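You operate a simulated robot arm through the tools that you are given. There is no shell and no other tool.

You are at the controls of a simulated robot arm. One attempt, no reset.

## Task
Dust the small table with the purple pad and pack the white caddy.
Fine: that pad and the black tin go in the caddy, the caddy on the small table. What is to be rubbed or washed off counts as gone when no trace of it is left.

It is judged by the outcome, as a careful person would: the job done as asked, and still so three seconds after it is handed in. It fails if anything else is knocked over, pushed out of place, dropped, spilled or broken.

## Robot
A 7-joint arm with a two-finger parallel gripper, fixed in place. Base frame: the origin is at the foot of the arm, x ahead of it, y to its left, z up; the work surface is at about z = 0.6. Lengths are in m, angles in rad, forces in N, time in s.
Its first joint turns from -2.897 to 2.897 rad. Payload 3.43 kg.
The TCP is the grasp point between the finger pads, 0.034 m short of the fingertips. In the tool frame z runs along the fingers and y along their closing line. The gripper opens to 0.128 m. The fingers are 0.024 m wide and 0.012 m thick; the gripper's body (0.048 by 0.13 m) begins 0.096 m behind the TCP.
Orientation is that of the tool frame in the base frame, as a unit quaternion [x, y, z, w]. With the fingers straight down and closing along the base's y, the tool's x points along the base's -x, its y along +y and its z along -z.

## Interface
- The arm moves only by the tool send_rows. Its argument "targets" is a list of rows, each a list of 7 numbers: the turn, a rotation vector about the base's x, y, z in units of 5 degrees (1.0 is 5 degrees), then the shift along the base's x, y, z in units of 50 mm (1.0 is 50 mm), then the gripper command, from -1 (fully open) to 1 (shut), values between in proportion. In form: [[wx, wy, wz, dx, dy, dz, jaw], ...]. A call has 1 to 20 rows; each row shifts and turns the commanded pose from where the row before left it. A call with a number of a shift or a turn outside -1 to 1 is refused whole. Each row takes 0.2 s and may step no farther than 0.05 m and 0.15 rad from the row before; otherwise, or with a gripper value out of range, the whole call is refused. A pose out of reach is approached as far as the arm can. The call stops where the force on the tool passes 40 N (or 10 N more than at its start, if that is more) or the arm is blocked; 0.2 s more then pass. Each finger travels about 0.153 m/s and halts on what it meets, pressing with about 38 N; the grip force reading is that of the motor and also rises with nothing between the fingers. The clock runs only during rows and for 0.2 s after the last one: add rows that do not move to give the fingers time. It gives the time, the measured TCP pose, the force on the tool (base axes), the opening and the grip force at its end, in the units of the frame above (readings bear some noise), with the torque about the TCP (base axes, N m) and any sound that the robot's microphone picked up.
- Cameras (640 x 400 px; columns grow to the right, rows downward): "scene" is fixed at [0.2178, 0.5001, 1.4216]; the picture's right is [-0.17, -0.99, 0.00], its down [-0.84, 0.14, -0.53] and it looks along [0.52, -0.09, -0.85] (base axes); focal length 338 px, centre (320, 200). "wrist" rides on the gripper at [0.076, -0.011, -0.16] in the tool frame; the picture's right is [0.15, 0.99, 0.00], its down [-0.88, 0.13, -0.46] and it looks along [-0.45, 0.07, 0.89] (tool axes); focal length 234 px, centre (320, 200). There is no depth. A picture from a camera that has moved, and an enlarged one, comes with that camera's place and axes in the base frame and with its lens.
- grab_frame(camera): a new picture of that camera. The clock stands still meanwhile.
- inspect(camera, box): a new picture of the part [left, top, right, bottom] of that camera's present view, enlarged. The clock stands still meanwhile.
- hand_in(): hands the job in; it is judged then, once.

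Places have to be worked out from the pictures, the camera data and where the tool is seen. Open the gripper and draw the arm clear of the work before you hand the job in, unless the task says otherwise.

The tools are called after "Call:" as name(argument=value, ...) on one line, values as JSON. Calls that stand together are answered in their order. send_rows: Moves the arm, as the interface text tells. Its arguments: {"type":"object","properties":{"targets":{"type":"array","items":{"type":"array","items":{"type":"number"}}}},"required":["targets"]} The other tools are called the same way: grab_frame (camera) takes a picture; inspect (camera, box) takes an enlarged picture of a part of a camera's view; hand_in () hands the job in.

At the start:

```text
t: 0.0
tool_pos: [0.4955, 0.2991, 1.0601]
tool_rot: [0.001, 1.0, -0.001, -0.001]
ft_force: [-0.1, -0.8, -0.5]
moment: [-0.01, 0.02, -0.01]
finger_gap: 0.1281
finger_force: 0.0
```

scene: 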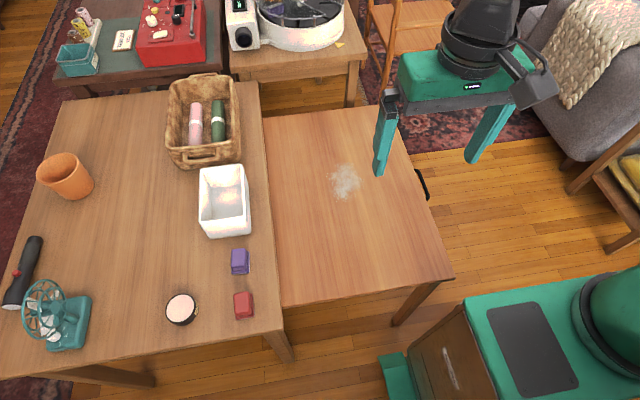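
wrist: 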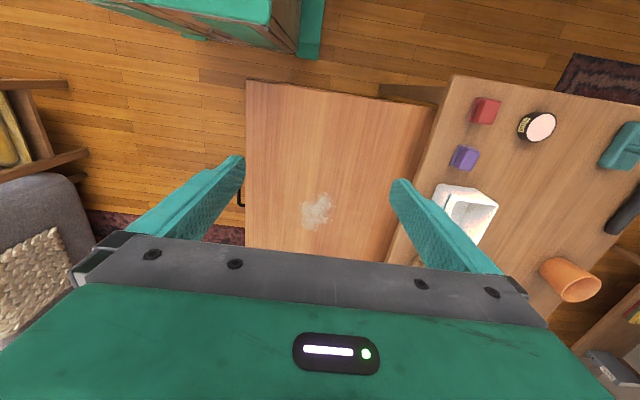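

I'll start by looking closely at the small table, the pads, the caddy and the tin.

Call:
inspect(camera="scene", box=[140, 140, 300, 340])

Call:
inspect(camera="scene", box=[240, 90, 480, 340])

Call:
inspect(camera="scene", box=[0, 60, 160, 380])

Call:
inspect(camera="wrist", box=[380, 60, 640, 260])

```text
2.00 times, centred on (220, 240) of scene
camera zoom: at [0.2178, 0.5001, 1.4216], right [-0.17, -0.99, 0.0], down [-0.84, 0.14, -0.53], along [0.52, -0.09, -0.85], focal length 676 px, centre (520, 120)
```

zoom: 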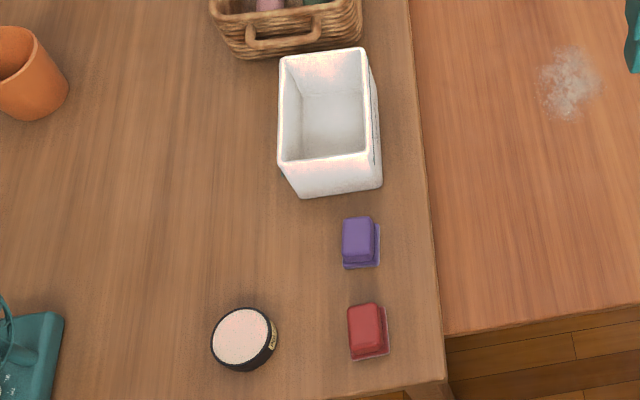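

```text
1.60 times, centred on (360, 215) of scene
camera zoom: at [0.2178, 0.5001, 1.4216], right [-0.17, -0.99, 0.0], down [-0.84, 0.14, -0.53], along [0.52, -0.09, -0.85], focal length 540 px, centre (256, 176)
```

zoom: 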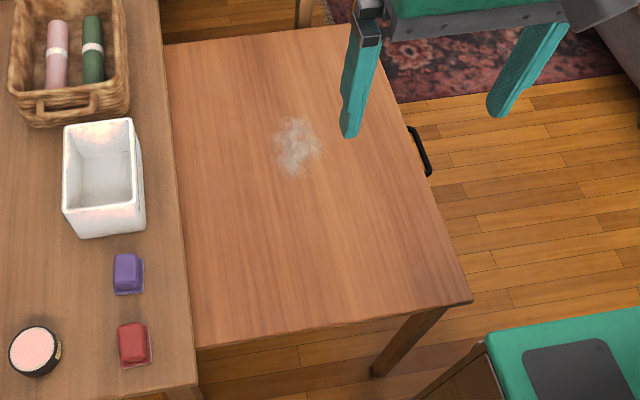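

```text
1.25 times, centred on (80, 220) of scene
camera zoom: at [0.2178, 0.5001, 1.4216], right [-0.17, -0.99, 0.0], down [-0.84, 0.14, -0.53], along [0.52, -0.09, -0.85], focal length 422 px, centre (620, 175)
```

zoom: 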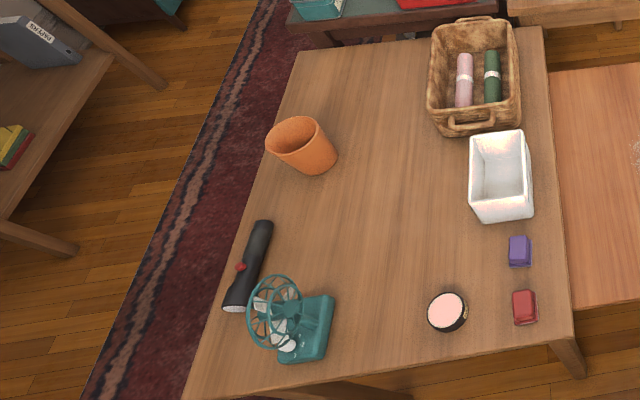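

```text
2.00 times, centred on (510, 160) of wrist
camera zoom: at [0.4194, 0.2896, 1.2194], right [-0.15, 0.99, 0.0], down [0.88, 0.13, 0.45], along [0.45, 0.07, -0.89], focal length 468 px, centre (-60, 280)
```

zoom: 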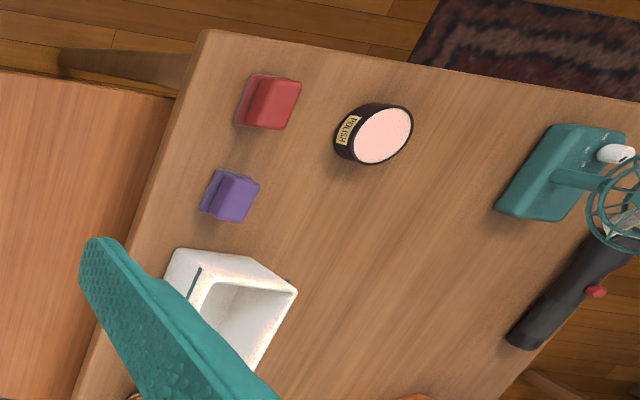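

Triangulating both views puts the big table's top at z≈0.70 and the small one's at z≈0.60. The purple pad is near (0.51, 0.62), the caddy near (0.67, 0.65) and the dust near (0.77, 0.33). I'll move the wrist camera over the big table for a closer look.

Call:
send_rows(targets=[[0, 0, 0, -0.15, 0.8, -0.3, -1], [0, 0, 0, -0.15, 0.8, -0.3, -1], [0, 0, 0, -0.15, 0.8, -0.3, -1], [0, 0, 0, -0.15, 0.8, -0.3, -1], [0, 0, 0, -0.15, 0.8, -0.3, -1], [0, 0, 0, -0.15, 0.8, -0.3, -1], [0, 0, 0, -0.15, 0.8, -0.3, -1], [0, 0, 0, -0.15, 0.8, -0.3, -1], [0, 0, 0, 0, 0, 0, -1]])

Call:
grab_frame(camera="wrist")

Call:
grab_frame(camera="scene")

```text
t: 2.0
tool_pos: [0.4233, 0.6195, 0.9465]
tool_rot: [0.0, 1.0, -0.001, 0.006]
ft_force: [-0.1, 0.6, -0.7]
moment: [0.01, 0.01, 0.0]
finger_gap: 0.1277
finger_force: 0.1
```

```text
taken
camera wrist: at [0.3443, 0.6109, 1.1044], right [-0.14, 0.99, 0.0], down [0.88, 0.13, 0.47], along [0.46, 0.07, -0.88], focal length 234 px, centre (320, 200)
```

wrist: 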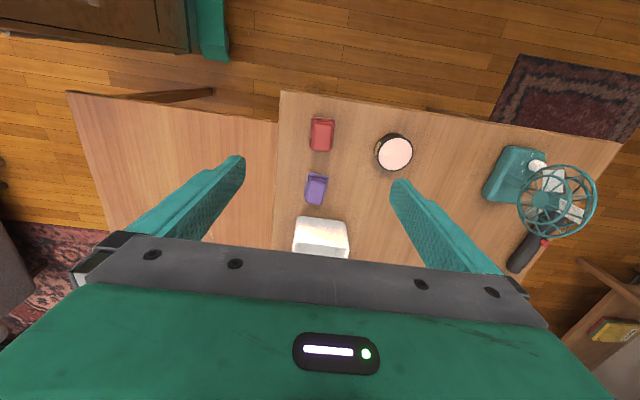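

```text
taken
```

scene: 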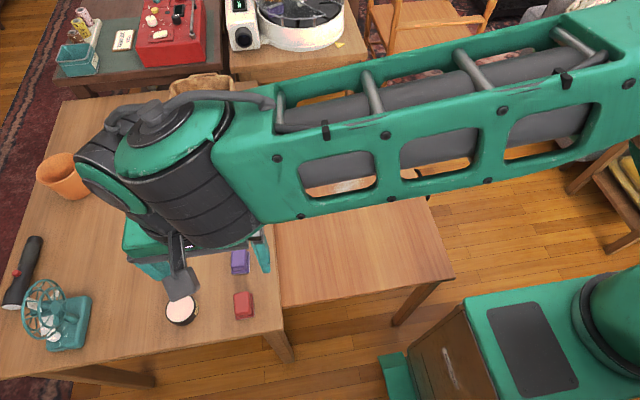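

Call:
inspect(camera="wrist", box=[260, 100, 420, 260])

Call:
inspect(camera="wrist", box=[280, 160, 360, 220])

Call:
inspect(camera="scene", box=[140, 230, 280, 330])

```text
2.50 times, centred on (340, 180) of wrist
camera zoom: at [0.3443, 0.6109, 1.1044], right [-0.14, 0.99, 0.0], down [0.88, 0.13, 0.47], along [0.46, 0.07, -0.88], focal length 585 px, centre (270, 250)
```

zoom: 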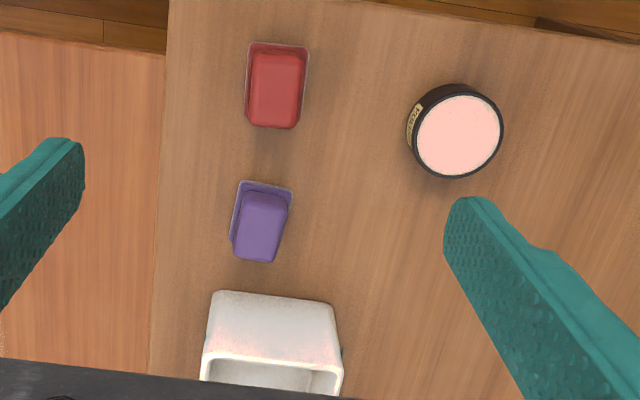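

```text
6.67 times, centred on (320, 190) of wrist
camera zoom: at [0.3443, 0.6109, 1.1044], right [-0.14, 0.99, 0.0], down [0.88, 0.13, 0.47], along [0.46, 0.07, -0.88], focal length 1561 px, centre (320, 267)
```

zoom: 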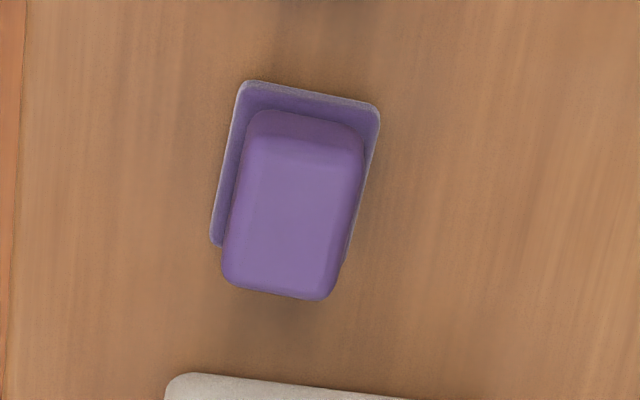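

```text
4.00 times, centred on (210, 280) of scene
camera zoom: at [0.2178, 0.5001, 1.4216], right [-0.17, -0.99, 0.0], down [-0.84, 0.14, -0.53], along [0.52, -0.09, -0.85], focal length 1351 px, centre (760, -120)
```

zoom: 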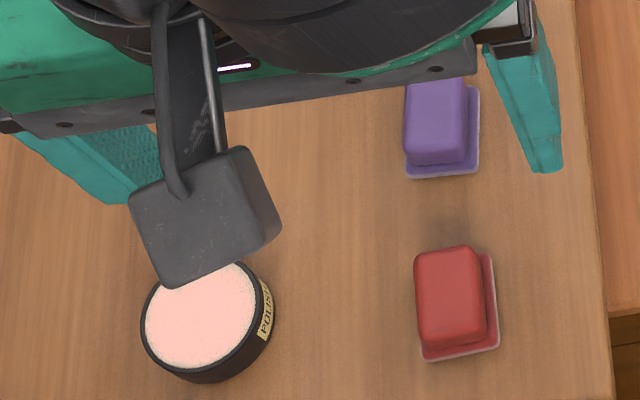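

The pad has a block on a wider base plate and is nearly axis-aligned. Next I'll move the camera forward to measure the caddy and see its walls.

Call:
send_rows(targets=[[0, 0, 0, 0.9, 0, 0, -1], [0, 0, 0, 0.9, 0, 0, -1], [0, 0, 0, 0.9, 0, 0, -1], [0, 0, 0, 0, 0, 0, -1]])

Call:
grab_frame(camera="wrist")

Call:
inspect(camera="wrist", box=[240, 60, 420, 240])

```text
t: 3.0
tool_pos: [0.5584, 0.6204, 0.9461]
tool_rot: [0.001, 1.0, 0.0, 0.006]
ft_force: [-0.1, -1.0, 0.8]
moment: [0.01, 0.01, -0.01]
finger_gap: 0.1279
finger_force: 0.1
```

```text
taken
camera wrist: at [0.4795, 0.6102, 1.1043], right [-0.15, 0.99, 0.0], down [0.88, 0.13, 0.47], along [0.46, 0.07, -0.88], focal length 234 px, centre (320, 200)
```

wrist: 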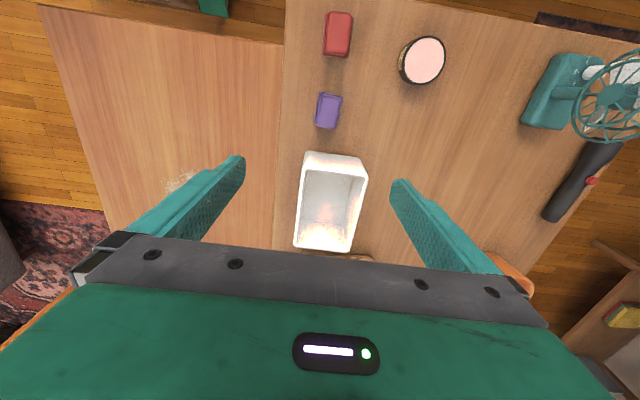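

```text
2.22 times, centred on (330, 150) of wrist
camera zoom: at [0.4795, 0.6102, 1.1043], right [-0.15, 0.99, 0.0], down [0.88, 0.13, 0.47], along [0.46, 0.07, -0.88], focal length 520 px, centre (298, 311)
```

zoom: 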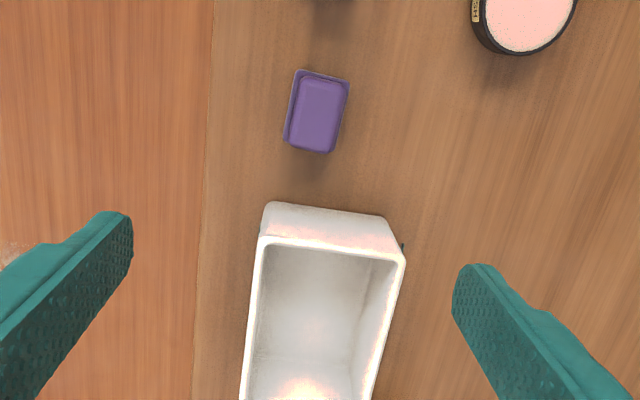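

Call:
inspect(camera="wrist", box=[285, 140, 385, 260])

Call:
inspect(camera="scene", box=[190, 155, 260, 245])

```text
3.33 times, centred on (335, 200) of wrist
camera zoom: at [0.4795, 0.6102, 1.1043], right [-0.15, 0.99, 0.0], down [0.88, 0.13, 0.47], along [0.46, 0.07, -0.88], focal length 781 px, centre (270, 200)
```

zoom: 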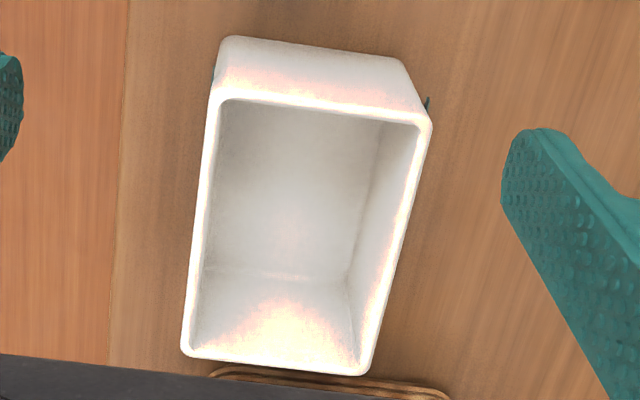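

```text
4.44 times, centred on (225, 200) of scene
camera zoom: at [0.2178, 0.5001, 1.4216], right [-0.17, -0.99, 0.0], down [-0.84, 0.14, -0.53], along [0.52, -0.09, -0.85], focal length 1501 px, centre (742, 200)
```

zoom: 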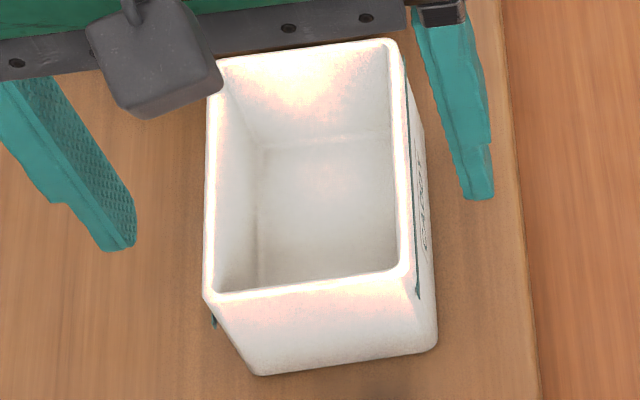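

The caddy is axis-aligned, about 0.145 (x) by 0.096 (y) and 0.08 tall, centred near (0.672, 0.652). I'll carry it empty to the small table first, well clear of the dust, so I'm lining up above it now.

Call:
send_rows(targets=[[0, 0.07, 0, 0.757, 0.21, -0.3, -1], [0, 0.07, 0, 0.757, 0.21, -0.3, -1], [0, 0, 0, 0.757, 0.21, -0.5, -1], [0, 0, 0, 0, 0, -0.6, -1], [0, 0, 0, 0, 0, 0, -1], [0, 0, 0, 0, 0, 0, -1]])

Call:
grab_frame(camera="wrist")

Call:
inspect(camera="scene", box=[140, 80, 300, 260])

```text
t: 4.4
tool_pos: [0.6714, 0.652, 0.8608]
tool_rot: [0.001, 1.0, 0.0, 0.0]
ft_force: [0.2, -0.3, -0.8]
moment: [0.03, 0.02, 0.02]
finger_gap: 0.128
finger_force: 0.0
```

```text
taken
camera wrist: at [0.5954, 0.6418, 1.0199], right [-0.15, 0.99, 0.0], down [0.88, 0.13, 0.46], along [0.45, 0.07, -0.89], focal length 234 px, centre (320, 200)
```

wrist: 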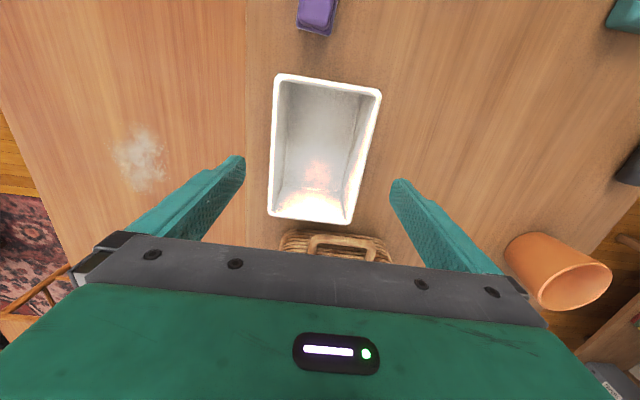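

```text
2.22 times, centred on (220, 170) of scene
camera zoom: at [0.2178, 0.5001, 1.4216], right [-0.17, -0.99, 0.0], down [-0.84, 0.14, -0.53], along [0.52, -0.09, -0.85], focal length 751 px, centre (542, 267)
```

zoom: 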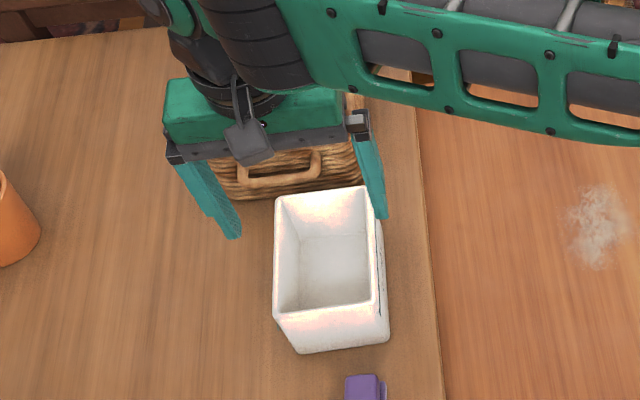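

The new view confirms the caddy's centre at (0.671, 0.651), between the open fingers. I'm descending so the pads straddle its sides, without closing yet.

Call:
send_rows(targets=[[0, 0, 0, 0, 0, -0.7, -1], [0, 0, 0, 0, 0, -0.7, -1], [0, 0, 0, 0, 0, -0.65, -1], [0, 0, 0, 0, 0, 0, -1]])

Call:
grab_frame(camera="wrist")

Call:
inspect(camera="scene", box=[140, 80, 300, 260])

```text
t: 5.4
tool_pos: [0.672, 0.6519, 0.7577]
tool_rot: [0.0, 1.0, 0.0, -0.001]
ft_force: [0.5, 0.4, 0.7]
moment: [0.0, -0.02, 0.01]
finger_gap: 0.128
finger_force: 0.1
```

```text
taken
camera wrist: at [0.5947, 0.6421, 0.9178], right [-0.15, 0.99, 0.0], down [0.88, 0.13, 0.46], along [0.45, 0.07, -0.89], focal length 234 px, centre (320, 200)
```

wrist: 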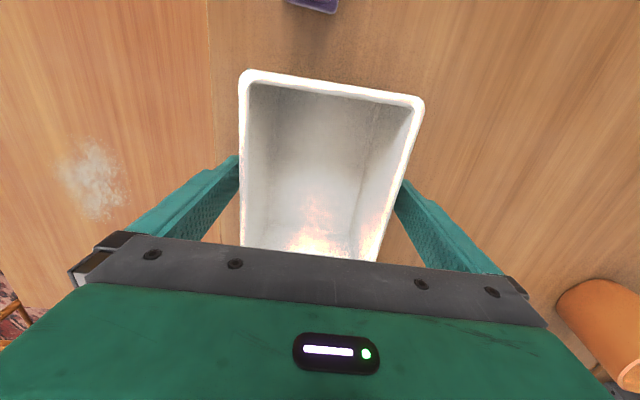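

```text
2.22 times, centred on (220, 170) of scene
camera zoom: at [0.2178, 0.5001, 1.4216], right [-0.17, -0.99, 0.0], down [-0.84, 0.14, -0.53], along [0.52, -0.09, -0.85], focal length 751 px, centre (542, 267)
```

zoom: 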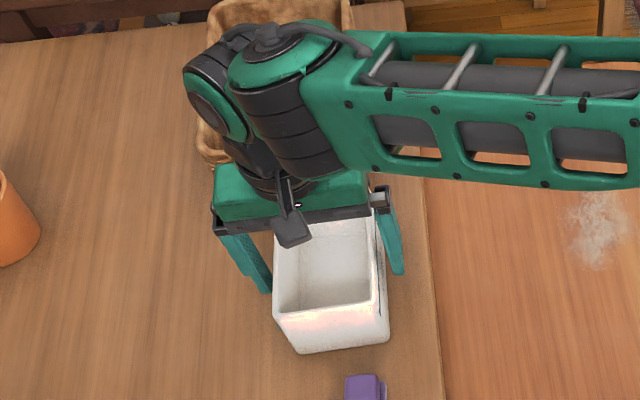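

The fingers straddle the caddy with no contact. I'll close on it and check the opening and force.

Call:
send_rows(targets=[[0, 0, 0, 0, 0, 0, 0.2], [0, 0, 0, 0, 0, 0, 1], [0, 0, 0, 0, 0, 0, 1], [0, 0, 0, 0, 0, 0, 1]])

```text
t: 6.4
tool_pos: [0.6706, 0.6522, 0.7587]
tool_rot: [0.0, 1.0, 0.0, 0.001]
ft_force: [0.1, -0.3, -0.6]
moment: [0.08, 0.02, -0.04]
finger_gap: 0.0998
finger_force: 38.1
```

It's gripped at a 0.0998 m opening with 38 N. I'll lift slowly and check it.

Call:
send_rows(targets=[[0, 0, 0, 0, 0, 0.2, 1], [0, 0, 0, 0, 0, 0.4, 1], [0, 0, 0, 0, 0, 0.6, 1], [0, 0, 0, 0, 0, 0.6, 1], [0, 0, 0, 0, 0, 0.4, 1], [0, 0, 0, 0, 0, 0, 1]])

Call:
grab_frame(camera="wrist")

Call:
grab_frame(camera="scene")

```text
t: 7.8
tool_pos: [0.6717, 0.6521, 0.8675]
tool_rot: [0.0, 1.0, -0.001, 0.001]
ft_force: [0.1, -0.1, -1.3]
moment: [-0.03, 0.03, 0.03]
finger_gap: 0.0998
finger_force: 37.9
```

```text
taken
camera wrist: at [0.5948, 0.6419, 1.0277], right [-0.15, 0.99, 0.0], down [0.88, 0.13, 0.46], along [0.45, 0.07, -0.89], focal length 234 px, centre (320, 200)
```

wrist: 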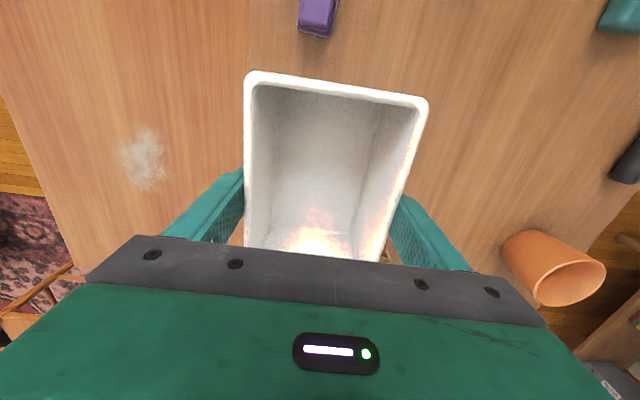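

```text
taken
```

scene: 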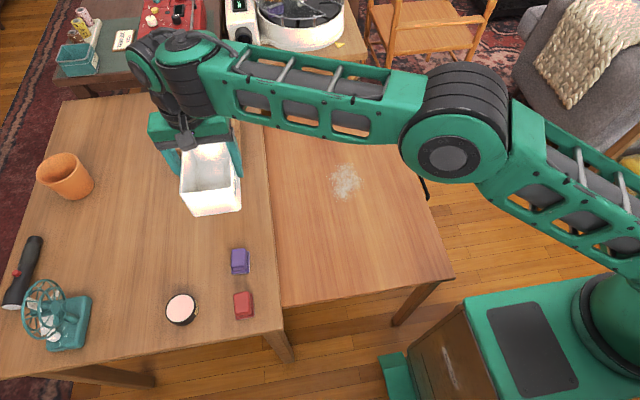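

The caddy is held level and is light. I'll carry it over to about (0.60, 0.21) above the small table, clear of the dust.

Call:
send_rows(targets=[[0, 0, 0, -0.13, -0.4, 0, 1], [0, 0, 0, -0.13, -0.804, 0, 1], [0, 0, 0, -0.13, -0.804, 0, 1], [0, 0, 0, -0.13, -0.804, 0, 1], [0, 0, 0, -0.13, -0.804, 0, 1], [0, 0, 0, -0.13, -0.804, 0, 1], [0, 0, 0, -0.13, -0.804, 0, 1], [0, 0, 0, -0.13, -0.804, 0, 1], [0, 0, 0, -0.13, -0.804, 0, 1], [0, 0, 0, -0.13, -0.804, 0, 1], [0, 0, 0, -0.13, -0.804, 0, 1], [0, 0, 0, 0, -0.4, 0, 1], [0, 0, 0, 0, 0, 0, 1], [0, 0, 0, 0, 0, 0, 1]])

Call:
grab_frame(camera="wrist")

Call:
grab_frame(camera="scene")

```text
t: 10.8
tool_pos: [0.6011, 0.208, 0.8677]
tool_rot: [0.0, 1.0, 0.0, 0.0]
ft_force: [0.5, 0.4, -3.0]
moment: [-0.02, 0.03, 0.06]
finger_gap: 0.0996
finger_force: 38.4
```

```text
taken
camera wrist: at [0.5241, 0.199, 1.0275], right [-0.15, 0.99, 0.0], down [0.88, 0.13, 0.46], along [0.45, 0.07, -0.89], focal length 234 px, centre (320, 200)
```

wrist: 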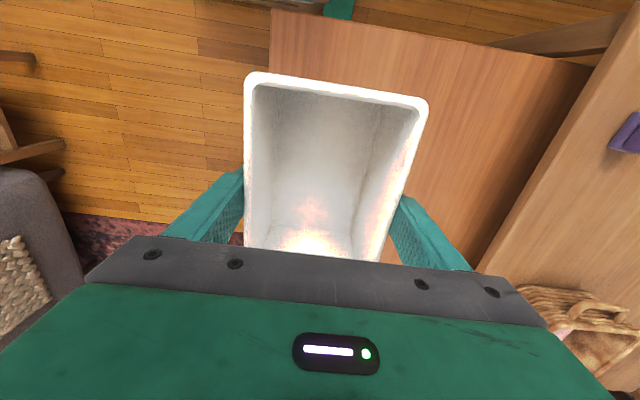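

```text
taken
```

scene: 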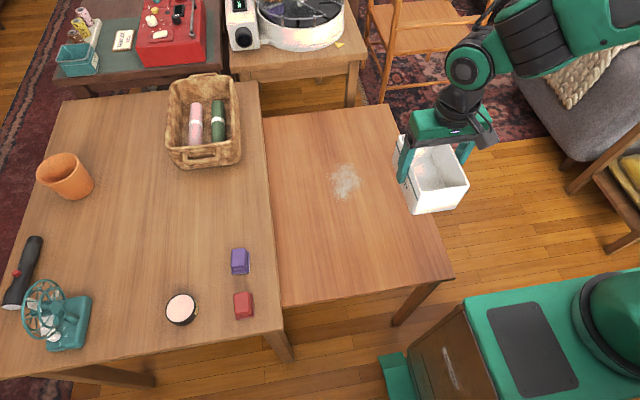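

The caddy is over the right spot: the table edge is at y≈0.115 and the caddy would span y 0.16–0.26. I'm descending to just above the table.

Call:
send_rows(targets=[[0, 0, 0, 0, 0, -0.5, 1], [0, 0, 0, 0, 0, -0.8, 1], [0, 0, 0, 0, 0, -0.8, 1], [0, 0, 0, 0, 0, -0.8, 1], [0, 0, 0, 0, 0, -0.5, 1], [0, 0, 0, 0, 0, -0.2, 1], [0, 0, 0, 0, 0, 0, 1]])

Call:
grab_frame(camera="scene")

Call:
inspect(camera="scene", box=[320, 130, 480, 290])

```text
t: 12.4
tool_pos: [0.6004, 0.2098, 0.6883]
tool_rot: [0.0, 1.0, 0.0, -0.001]
ft_force: [-0.3, 0.8, -2.2]
moment: [0.0, 0.03, 0.02]
finger_gap: 0.0997
finger_force: 38.2
```

```text
taken
```

scene: 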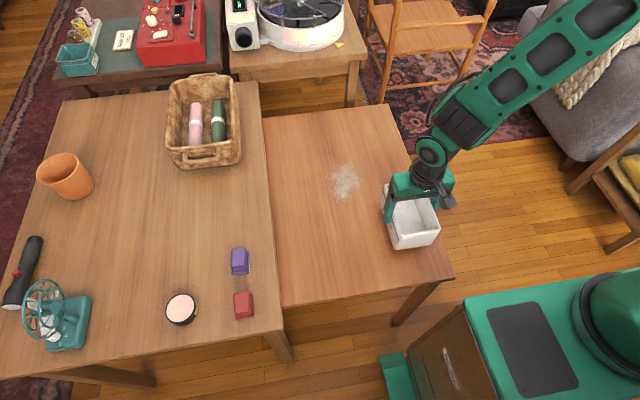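

```text
2.50 times, centred on (400, 210) of scene
camera zoom: at [0.2178, 0.5001, 1.4216], right [-0.17, -0.99, 0.0], down [-0.84, 0.14, -0.53], along [0.52, -0.09, -0.85], focal length 845 px, centre (120, 175)
```

zoom: 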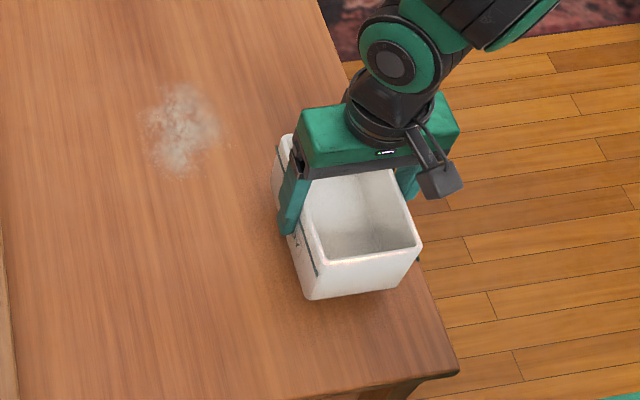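

The caddy hangs about 3 cm above the table. I'll shift it 1.5 cm further from the edge, then lower it in small steps while watching the force.

Call:
send_rows(targets=[[0, 0, 0, 0, 0.3, 0, 1], [0, 0, 0, 0, 0, -0.2, 1], [0, 0, 0, 0, 0, -0.2, 1], [0, 0, 0, 0, 0, 0, 1]])

Call:
send_rows(targets=[[0, 0, 0, 0, 0, -0.06, 1], [0, 0, 0, 0, 0, -0.06, 1]])

```text
t: 13.4
tool_pos: [0.6004, 0.2256, 0.6684]
tool_rot: [0.001, 1.0, 0.0, 0.0]
ft_force: [1.1, 0.5, -1.8]
moment: [0.02, -0.01, 0.01]
finger_gap: 0.0996
finger_force: 38.3
```

```text
t: 14.0
tool_pos: [0.6005, 0.2242, 0.6632]
tool_rot: [0.001, 1.0, 0.0, 0.0]
ft_force: [-0.6, 0.2, -1.9]
moment: [0.0, 0.01, -0.01]
finger_gap: 0.0998
finger_force: 38.0
```

No contact yet at z=0.663, so I'll continue in 3 mm steps.

Call:
send_rows(targets=[[0, 0, 0, 0, 0, -0.06, 1], [0, 0, 0, 0, 0, 0, 1]])

Call:
send_rows(targets=[[0, 0, 0, 0, 0, -0.04, 1], [0, 0, 0, 0, 0, 0, 1]])

Call:
send_rows(targets=[[0, 0, 0, 0, 0, -0.04, 1], [0, 0, 0, 0, 0, 0, 1]])

```text
t: 14.6
tool_pos: [0.5997, 0.2236, 0.6592]
tool_rot: [0.001, 1.0, 0.0, 0.001]
ft_force: [0.4, 0.0, -1.2]
moment: [0.03, -0.01, -0.02]
finger_gap: 0.0995
finger_force: 38.0
```

```text
t: 15.2
tool_pos: [0.5987, 0.2243, 0.6588]
tool_rot: [-0.001, 1.0, 0.0, 0.001]
ft_force: [-3.6, -3.7, 31.2]
moment: [-0.35, 0.45, 0.0]
finger_gap: 0.0996
finger_force: 38.3
```

```text
t: 15.8
tool_pos: [0.5993, 0.2242, 0.655]
tool_rot: [0.001, 1.0, 0.0, 0.001]
ft_force: [-1.6, -5.4, 32.5]
moment: [-0.26, -0.03, 0.09]
finger_gap: 0.0996
finger_force: 37.9
```

Contact shows at z≈0.658, so the caddy is on the table. I'll relieve the push, open, and rise straight up.

Call:
send_rows(targets=[[0, 0, 0, 0, 0, 0.04, 1], [0, 0, 0, 0, 0, 0, 1], [0, 0, 0, 0, 0, 0, -0.8], [0, 0, 0, 0, 0, 0, -1], [0, 0, 0, 0, 0, 0, -1]])

Call:
send_rows(targets=[[0, 0, 0, 0, 0, 0.2, -1], [0, 0, 0, 0, 0, 0.6, -1], [0, 0, 0, 0, 0, 0.8, -1], [0, 0, 0, 0, 0, 0.8, -1], [0, 0, 0, 0, 0, 0.8, -1], [0, 0, 0, 0, 0, 0.8, -1], [0, 0, 0, 0, 0, 0, -1]])

Call:
grab_frame(camera="scene")

Call:
grab_frame(camera="wrist")

```text
t: 17.0
tool_pos: [0.5999, 0.2238, 0.6566]
tool_rot: [0.0, 1.0, 0.0, 0.0]
ft_force: [-0.1, 1.0, 0.3]
moment: [-0.01, -0.03, 0.0]
finger_gap: 0.1279
finger_force: 0.1
```

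```text
t: 18.6
tool_pos: [0.5997, 0.2246, 0.8585]
tool_rot: [0.001, 1.0, 0.0, 0.0]
ft_force: [0.4, 0.5, -0.4]
moment: [-0.05, 0.01, 0.01]
finger_gap: 0.128
finger_force: 0.1
```

```text
taken
```

scene: 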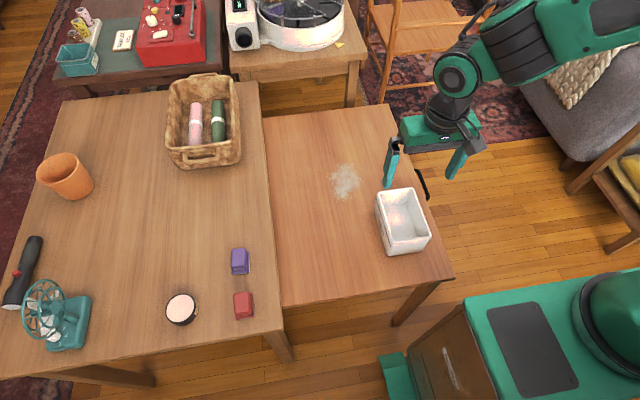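

```text
taken
camera wrist: at [0.523, 0.214, 1.0171], right [-0.15, 0.99, 0.0], down [0.88, 0.13, 0.46], along [0.45, 0.07, -0.89], focal length 234 px, centre (320, 200)
```

wrist: 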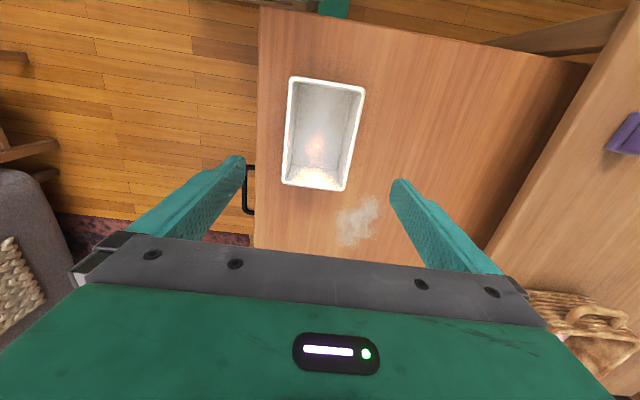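

The caddy stands safely on the small table. I'll zoom in to measure its interior and the dust patch.

Call:
inspect(camera="wrist", box=[270, 70, 400, 250])

Call:
inspect(camera="scene", box=[310, 150, 450, 270])

```text
2.22 times, centred on (335, 160) of wrist
camera zoom: at [0.523, 0.214, 1.0171], right [-0.15, 0.99, 0.0], down [0.88, 0.13, 0.46], along [0.45, 0.07, -0.89], focal length 520 px, centre (287, 289)
```

zoom: 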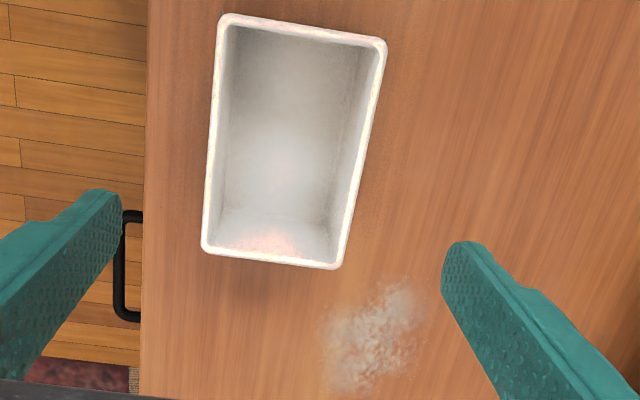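

```text
3.33 times, centred on (380, 210) of scene
camera zoom: at [0.2178, 0.5001, 1.4216], right [-0.17, -0.99, 0.0], down [-0.84, 0.14, -0.53], along [0.52, -0.09, -0.85], focal length 1126 px, centre (120, 167)
```

zoom: 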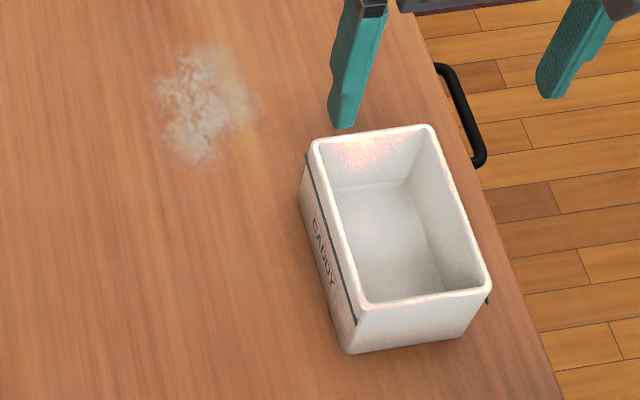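

The caddy is centred at about (0.597, 0.226), with an interior of about 0.135 by 0.088. Next I'll move the camera above the tin to measure it.

Call:
send_rows(targets=[[0, 0, 0, -0.37, 0.783, 0.06, -1], [0, 0, 0, -0.37, 0.783, 0.06, -1], [0, 0, 0, -0.37, 0.783, 0.06, -1], [0, 0, 0, -0.37, 0.783, 0.06, -1], [0, 0, 0, -0.37, 0.783, 0.06, -1], [0, 0, 0, -0.37, 0.783, 0.06, -1], [0, 0, 0, -0.37, 0.783, 0.06, -1], [0, 0, 0, -0.37, 0.783, 0.06, -1], [0, 0, 0, -0.37, 0.783, 0.06, -1], [0, 0, 0, -0.37, 0.783, 0.06, -1], [0, 0, 0, -0.37, 0.783, 0.06, -1], [0, 0, 0, -0.37, 0.783, 0.06, -1], [0, 0, 0, -0.37, 0.783, 0.06, -1], [0, 0, 0, 0, 0, 0, -1], [0, 0, 0, 0, 0, 0, -1]])

Call:
grab_frame(camera="wrist")

Call:
inspect(camera="wrist", box=[270, 140, 380, 240])

```text
t: 21.8
tool_pos: [0.3572, 0.733, 0.8973]
tool_rot: [0.001, 1.0, 0.0, 0.0]
ft_force: [0.1, -1.2, -0.1]
moment: [-0.01, 0.03, 0.0]
finger_gap: 0.1281
finger_force: 0.1
```

```text
taken
camera wrist: at [0.2819, 0.7218, 1.0562], right [-0.15, 0.99, 0.0], down [0.88, 0.13, 0.46], along [0.45, 0.07, -0.89], focal length 234 px, centre (320, 200)
```

wrist: 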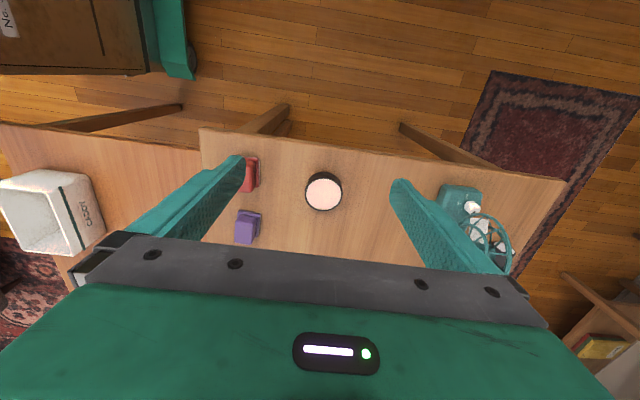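

```text
4.00 times, centred on (325, 190) of wrist
camera zoom: at [0.2819, 0.7218, 1.0562], right [-0.15, 0.99, 0.0], down [0.88, 0.13, 0.46], along [0.45, 0.07, -0.89], focal length 937 px, centre (300, 240)
```

zoom: 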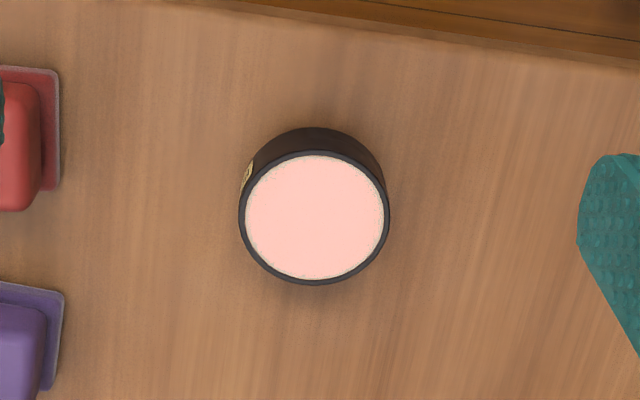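

The tin is centred at about (0.439, 0.751), about 0.06 m across and 0.025 m tall. I'll move over it and part-way down, then check the alignment.

Call:
send_rows(targets=[[0, 0, 0, 0.82, 0.17, -0.2, -1], [0, 0, 0, 0.82, 0.17, -0.4, -1], [0, 0, 0, 0, 0, -0.7, -1], [0, 0, 0, 0, 0, -0.7, -1], [0, 0, 0, 0, 0, 0, -1], [0, 0, 0, 0, 0, 0, -1]])

Call:
grab_frame(camera="wrist")

Call:
inspect(camera="scene", box=[100, 220, 280, 370])

```text
t: 23.2
tool_pos: [0.4399, 0.7503, 0.798]
tool_rot: [0.001, 1.0, 0.0, 0.0]
ft_force: [0.2, 0.4, 0.4]
moment: [0.02, -0.02, 0.01]
finger_gap: 0.1281
finger_force: 0.0
```

```text
taken
camera wrist: at [0.3646, 0.7394, 0.9561], right [-0.15, 0.99, 0.0], down [0.88, 0.13, 0.46], along [0.45, 0.07, -0.89], focal length 234 px, centre (320, 200)
```

wrist: 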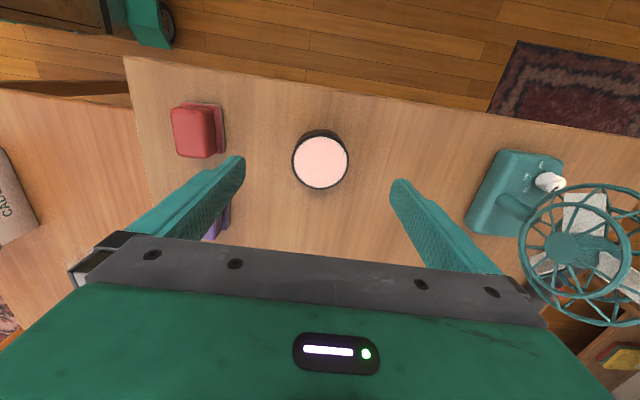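

```text
2.67 times, centred on (190, 295) of scene
camera zoom: at [0.2178, 0.5001, 1.4216], right [-0.17, -0.99, 0.0], down [-0.84, 0.14, -0.53], along [0.52, -0.09, -0.85], focal length 901 px, centre (667, -53)
```

zoom: 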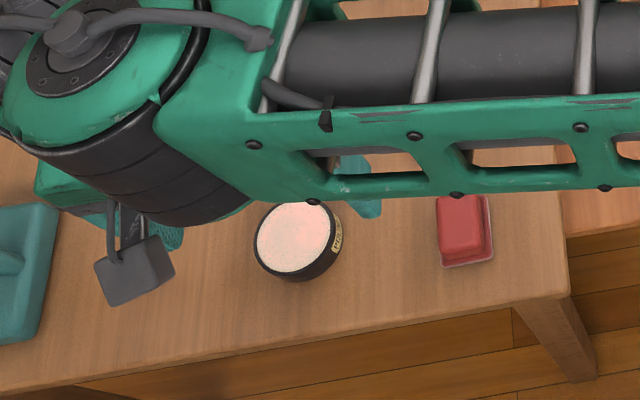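

The tin lies at (0.438, 0.751), centred between the fingers. I'll narrow the opening slightly to keep clear of the red pad, then descend so the tips are about 8 mm above the table.

Call:
send_rows(targets=[[0, 0, 0, 0, 0, 0, -0.4], [0, 0, 0, 0, 0, -0.4, -0.4], [0, 0, 0, 0, 0, -0.4, -0.4], [0, 0, 0, 0, 0, -0.32, -0.4], [0, 0, 0, 0, 0, 0, -0.4]])

Call:
grab_frame(camera="wrist")

```text
t: 24.4
tool_pos: [0.4415, 0.7487, 0.7406]
tool_rot: [0.001, 1.0, 0.0, 0.0]
ft_force: [0.8, -0.6, 0.1]
moment: [0.01, 0.02, -0.01]
finger_gap: 0.0897
finger_force: 0.1
```

```text
taken
camera wrist: at [0.3647, 0.7392, 0.9006], right [-0.15, 0.99, 0.0], down [0.88, 0.13, 0.46], along [0.45, 0.07, -0.89], focal length 234 px, centre (320, 200)
```

wrist: 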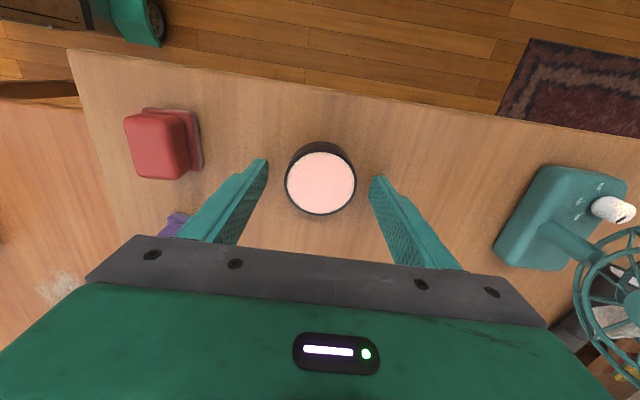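

The tin sits centred between the fingertips. I'll close on it.

Call:
send_rows(targets=[[0, 0, 0, 0, 0, 0, -0.1], [0, 0, 0, 0, 0, 0, 0.2], [0, 0, 0, 0, 0, 0, 1], [0, 0, 0, 0, 0, 0, 1], [0, 0, 0, 0, 0, 0, 1]])

Call:
inspect(camera="wrist", box=[220, 110, 420, 270])

```text
t: 25.6
tool_pos: [0.4407, 0.7492, 0.7403]
tool_rot: [0.001, 1.0, -0.001, 0.0]
ft_force: [-0.1, 0.8, -0.4]
moment: [0.0, 0.03, 0.01]
finger_gap: 0.0589
finger_force: 38.1
```

```text
2.50 times, centred on (320, 190) of wrist
camera zoom: at [0.3647, 0.7392, 0.9005], right [-0.15, 0.99, 0.0], down [0.88, 0.13, 0.46], along [0.45, 0.07, -0.89], focal length 585 px, centre (320, 225)
```

zoom: 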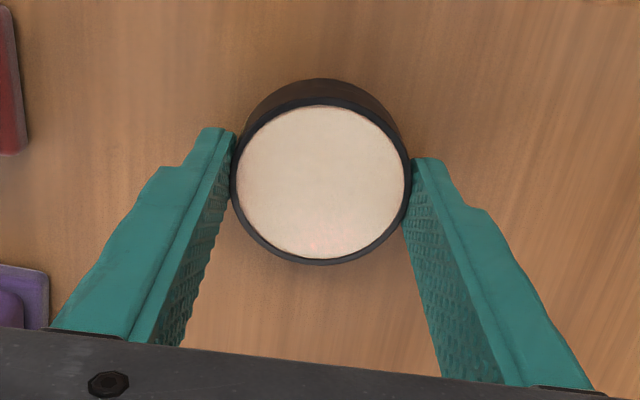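

The tin is gripped at 0.059 m. I'll lift it, then carry it over the caddy, turning the tool 60° on the way so the fingers fit along the caddy's length.

Call:
send_rows(targets=[[0, 0, 0, 0, 0, 0.1, 1], [0, 0, 0, 0, 0, 0.3, 1], [0, 0, 0, 0, 0, 0.5, 1], [0, 0, 0, 0, 0, 0.7, 1], [0, 0, 0, 0, 0, 0.6, 1], [0, 0, 0, 0, 0, 0.3, 1], [0, 0, 0, 0, 0, 0, 1]])

Call:
grab_frame(camera="wrist")

```text
t: 27.2
tool_pos: [0.441, 0.7499, 0.8664]
tool_rot: [0.0, 1.0, 0.0, 0.0]
ft_force: [-1.0, 0.5, -0.7]
moment: [-0.01, -0.01, 0.01]
finger_gap: 0.0587
finger_force: 38.2
```

```text
taken
camera wrist: at [0.3647, 0.7397, 1.0256], right [-0.15, 0.99, 0.0], down [0.88, 0.13, 0.46], along [0.45, 0.07, -0.89], focal length 234 px, centre (320, 200)
```

wrist: 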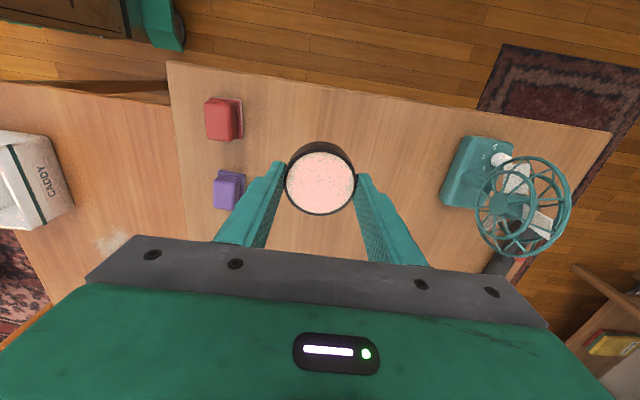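

The tin is held level and is well clear. I'm carrying it to above the caddy while turning +60° about z.

Call:
send_rows(targets=[[0, 0, 0.5, 0.1, -0.4, 0, 1], [0, 0, 1, 0.23, -0.872, 0, 1], [0, 0, 1, 0.23, -0.872, 0, 1], [0, 0, 1, 0.23, -0.872, 0, 1], [0, 0, 1, 0.23, -0.872, 0, 1], [0, 0, 1, 0.23, -0.872, 0, 1], [0, 0, 1, 0.23, -0.872, 0, 1], [0, 0, 1, 0.23, -0.872, 0, 1], [0, 0, 1, 0.23, -0.872, 0, 1], [0, 0, 1, 0.23, -0.872, 0, 1], [0, 0, 1, 0.23, -0.872, 0, 1], [0, 0, 1, 0.23, -0.872, 0, 1], [0, 0, 0.5, 0.13, -0.472, 0, 1], [0, 0, 0, 0, 0, 0, 1], [0, 0, 0, 0, 0, 0, 1]])

Call:
grab_frame(camera="wrist")

Call:
grab_frame(camera="scene")

```text
t: 30.4
tool_pos: [0.5792, 0.2259, 0.8643]
tool_rot: [-0.5, 0.866, 0.0, 0.0]
ft_force: [-0.3, 0.2, -2.1]
moment: [0.0, -0.02, 0.01]
finger_gap: 0.0586
finger_force: 38.4
```

```text
taken
camera wrist: at [0.5504, 0.1556, 1.0243], right [-0.93, 0.37, 0.0], down [0.33, 0.83, 0.46], along [0.17, 0.42, -0.89], focal length 234 px, centre (320, 200)
```

wrist: 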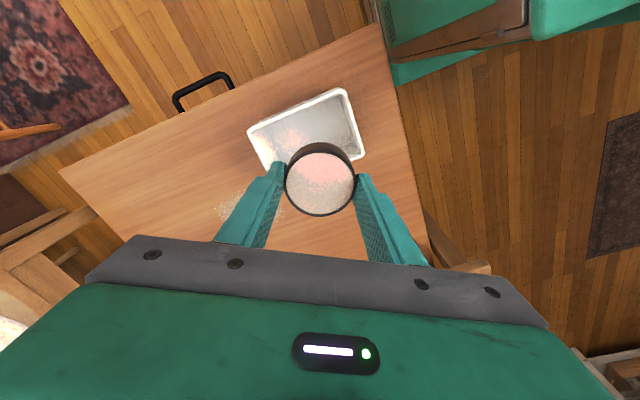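

```text
taken
```

scene: 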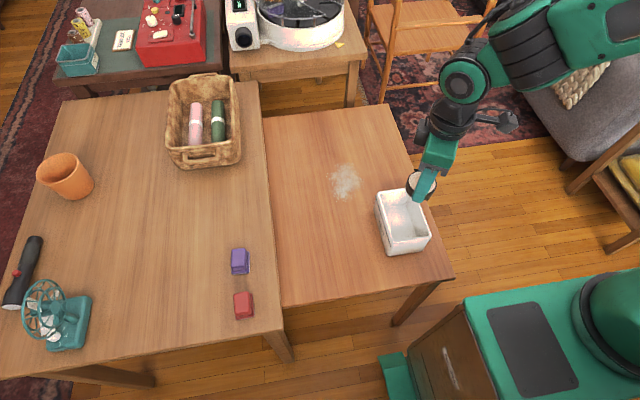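

The tin is over the near end of the caddy, and its rim corners check out in this view. I'll lower it to just above the rim, nudging +3 mm in x, and check again.

Call:
send_rows(targets=[[0, 0, 0, 0.06, 0, -0.4, 1], [0, 0, 0, 0, 0, -0.7, 1], [0, 0, 0, 0, 0, -0.7, 1], [0, 0, 0, 0, 0, -0.6, 1], [0, 0, 0, 0, 0, 0, 1], [0, 0, 0, 0, 0, 0, 1]])

Call:
inspect(camera="wrist", box=[180, 60, 460, 260])

Call:
inspect(camera="scene", box=[350, 140, 460, 270])

```text
t: 31.8
tool_pos: [0.5831, 0.2263, 0.7456]
tool_rot: [-0.5, 0.866, 0.001, -0.001]
ft_force: [-0.6, -0.8, -1.8]
moment: [-0.01, 0.0, 0.01]
finger_gap: 0.0589
finger_force: 38.0
```

```text
2.00 times, centred on (320, 160) of wrist
camera zoom: at [0.5535, 0.1565, 0.9044], right [-0.93, 0.37, 0.0], down [0.33, 0.83, 0.46], along [0.17, 0.42, -0.89], focal length 468 px, centre (320, 280)
```

zoom: 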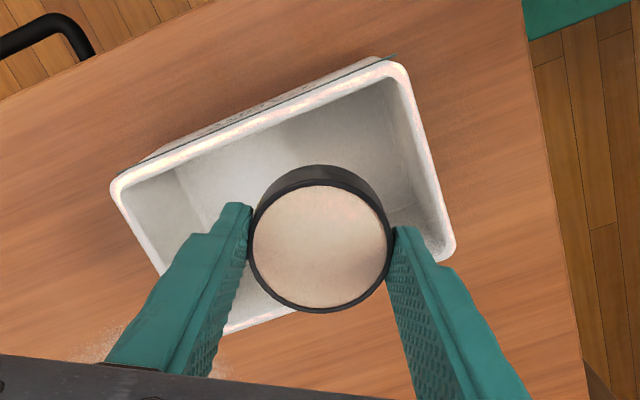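

```text
3.08 times, centred on (405, 205) of scene
camera zoom: at [0.2178, 0.5001, 1.4216], right [-0.17, -0.99, 0.0], down [-0.84, 0.14, -0.53], along [0.52, -0.09, -0.85], focal length 1040 px, centre (58, 185)
```

zoom: 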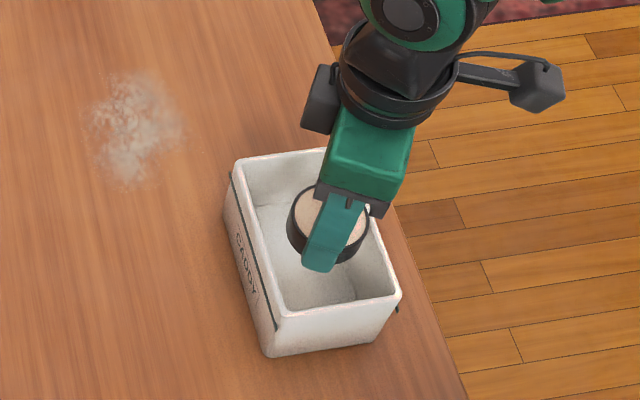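

The tin's alignment in the caddy looks good. I'm lowering it into the caddy in steps, watching for floor contact near z≈0.647.

Call:
send_rows(targets=[[0, 0, 0, 0, 0, -0.5, 1], [0, 0, 0, 0, 0, -0.5, 1], [0, 0, 0, 0, 0, -0.5, 1], [0, 0, 0, 0, 0, -0.2, 1], [0, 0, 0, 0, 0, 0, 1]])

Call:
send_rows(targets=[[0, 0, 0, 0, 0, -0.05, 1], [0, 0, 0, 0, 0, 0, 1]])

```text
t: 33.0
tool_pos: [0.5816, 0.2256, 0.6597]
tool_rot: [-0.499, 0.866, 0.0, 0.0]
ft_force: [-0.2, 0.0, -1.2]
moment: [0.04, 0.01, 0.02]
finger_gap: 0.059
finger_force: 37.7
```

```text
t: 33.6
tool_pos: [0.5826, 0.2265, 0.6576]
tool_rot: [-0.499, 0.867, 0.0, 0.0]
ft_force: [-0.6, 0.9, -1.5]
moment: [0.02, -0.02, -0.05]
finger_gap: 0.0591
finger_force: 37.7
```

No contact yet, so I'll continue down in 2–3 mm steps.

Call:
send_rows(targets=[[0, 0, 0, 0, 0, -0.05, 1], [0, 0, 0, 0, 0, 0, 1]])

Call:
send_rows(targets=[[0, 0, 0, 0, 0, -0.05, 1], [0, 0, 0, 0, 0, 0, 1]])

Call:
send_rows(targets=[[0, 0, 0, 0, 0, -0.03, 1], [0, 0, 0, 0, 0, 0, 1]])

```text
t: 34.2
tool_pos: [0.5814, 0.2283, 0.6547]
tool_rot: [-0.499, 0.866, 0.001, -0.001]
ft_force: [-0.3, 0.8, -1.6]
moment: [0.0, 0.01, 0.0]
finger_gap: 0.0591
finger_force: 38.7
```

```text
t: 34.8
tool_pos: [0.5819, 0.2269, 0.6521]
tool_rot: [-0.499, 0.867, 0.001, -0.001]
ft_force: [0.2, -0.4, -2.6]
moment: [0.0, 0.01, -0.01]
finger_gap: 0.0587
finger_force: 37.6
```

```text
t: 35.4
tool_pos: [0.5814, 0.2267, 0.6513]
tool_rot: [-0.5, 0.866, 0.0, -0.001]
ft_force: [0.0, 0.2, -1.0]
moment: [-0.03, 0.01, -0.03]
finger_gap: 0.059
finger_force: 37.7
```

Call:
send_rows(targets=[[0, 0, 0, 0, 0, -0.03, 1], [0, 0, 0, 0, 0, 0, 1]])

Call:
send_rows(targets=[[0, 0, 0, 0, 0, -0.03, 1], [0, 0, 0, 0, 0, 0, 1]])

Call:
send_rows(targets=[[0, 0, 0, 0, 0, -0.03, 1], [0, 0, 0, 0, 0, 0, 1]])

```text
t: 36.0
tool_pos: [0.5814, 0.2254, 0.6508]
tool_rot: [-0.5, 0.866, 0.001, -0.001]
ft_force: [-0.2, 0.1, -1.1]
moment: [0.01, -0.01, 0.01]
finger_gap: 0.0589
finger_force: 38.2
```

```text
t: 36.6
tool_pos: [0.5824, 0.2264, 0.6485]
tool_rot: [-0.499, 0.866, 0.001, -0.001]
ft_force: [-0.2, -0.6, 2.7]
moment: [-0.04, -0.03, -0.01]
finger_gap: 0.0591
finger_force: 38.0
```

```text
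t: 37.2
tool_pos: [0.5824, 0.2249, 0.6475]
tool_rot: [-0.499, 0.866, 0.001, 0.001]
ft_force: [-1.4, -3.2, 23.7]
moment: [-0.17, -0.01, 0.08]
finger_gap: 0.0587
finger_force: 38.7
```

Floor contact came at z≈0.648. I'll ease off, open only about 4 mm per finger so the walls aren't touched, and rise.

Call:
send_rows(targets=[[0, 0, 0, 0, 0, 0.025, 1], [0, 0, 0, 0, 0, 0, 0.02], [0, 0, 0, 0, 0, 0, -0.04], [0, 0, 0, 0, 0, 0, -0.04]])

Call:
inspect(camera="wrist", box=[180, 60, 460, 260])

```text
t: 38.2
tool_pos: [0.5822, 0.2268, 0.6477]
tool_rot: [-0.5, 0.866, 0.0, -0.001]
ft_force: [-0.4, -0.2, -0.9]
moment: [-0.02, 0.01, 0.02]
finger_gap: 0.0669
finger_force: 0.1
```

```text
2.00 times, centred on (320, 160) of wrist
camera zoom: at [0.5532, 0.1558, 0.8073], right [-0.93, 0.37, 0.0], down [0.33, 0.83, 0.46], along [0.17, 0.42, -0.89], focal length 468 px, centre (320, 280)
```

zoom: 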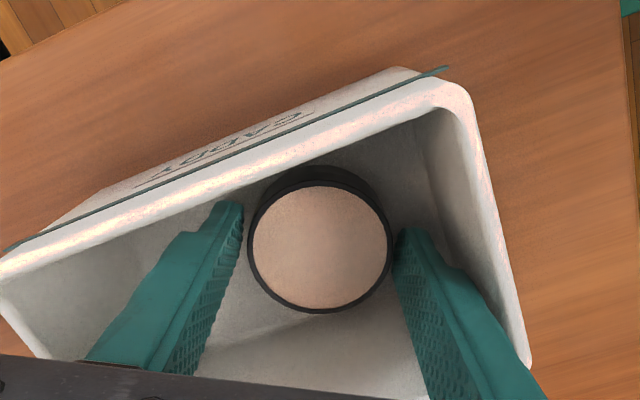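

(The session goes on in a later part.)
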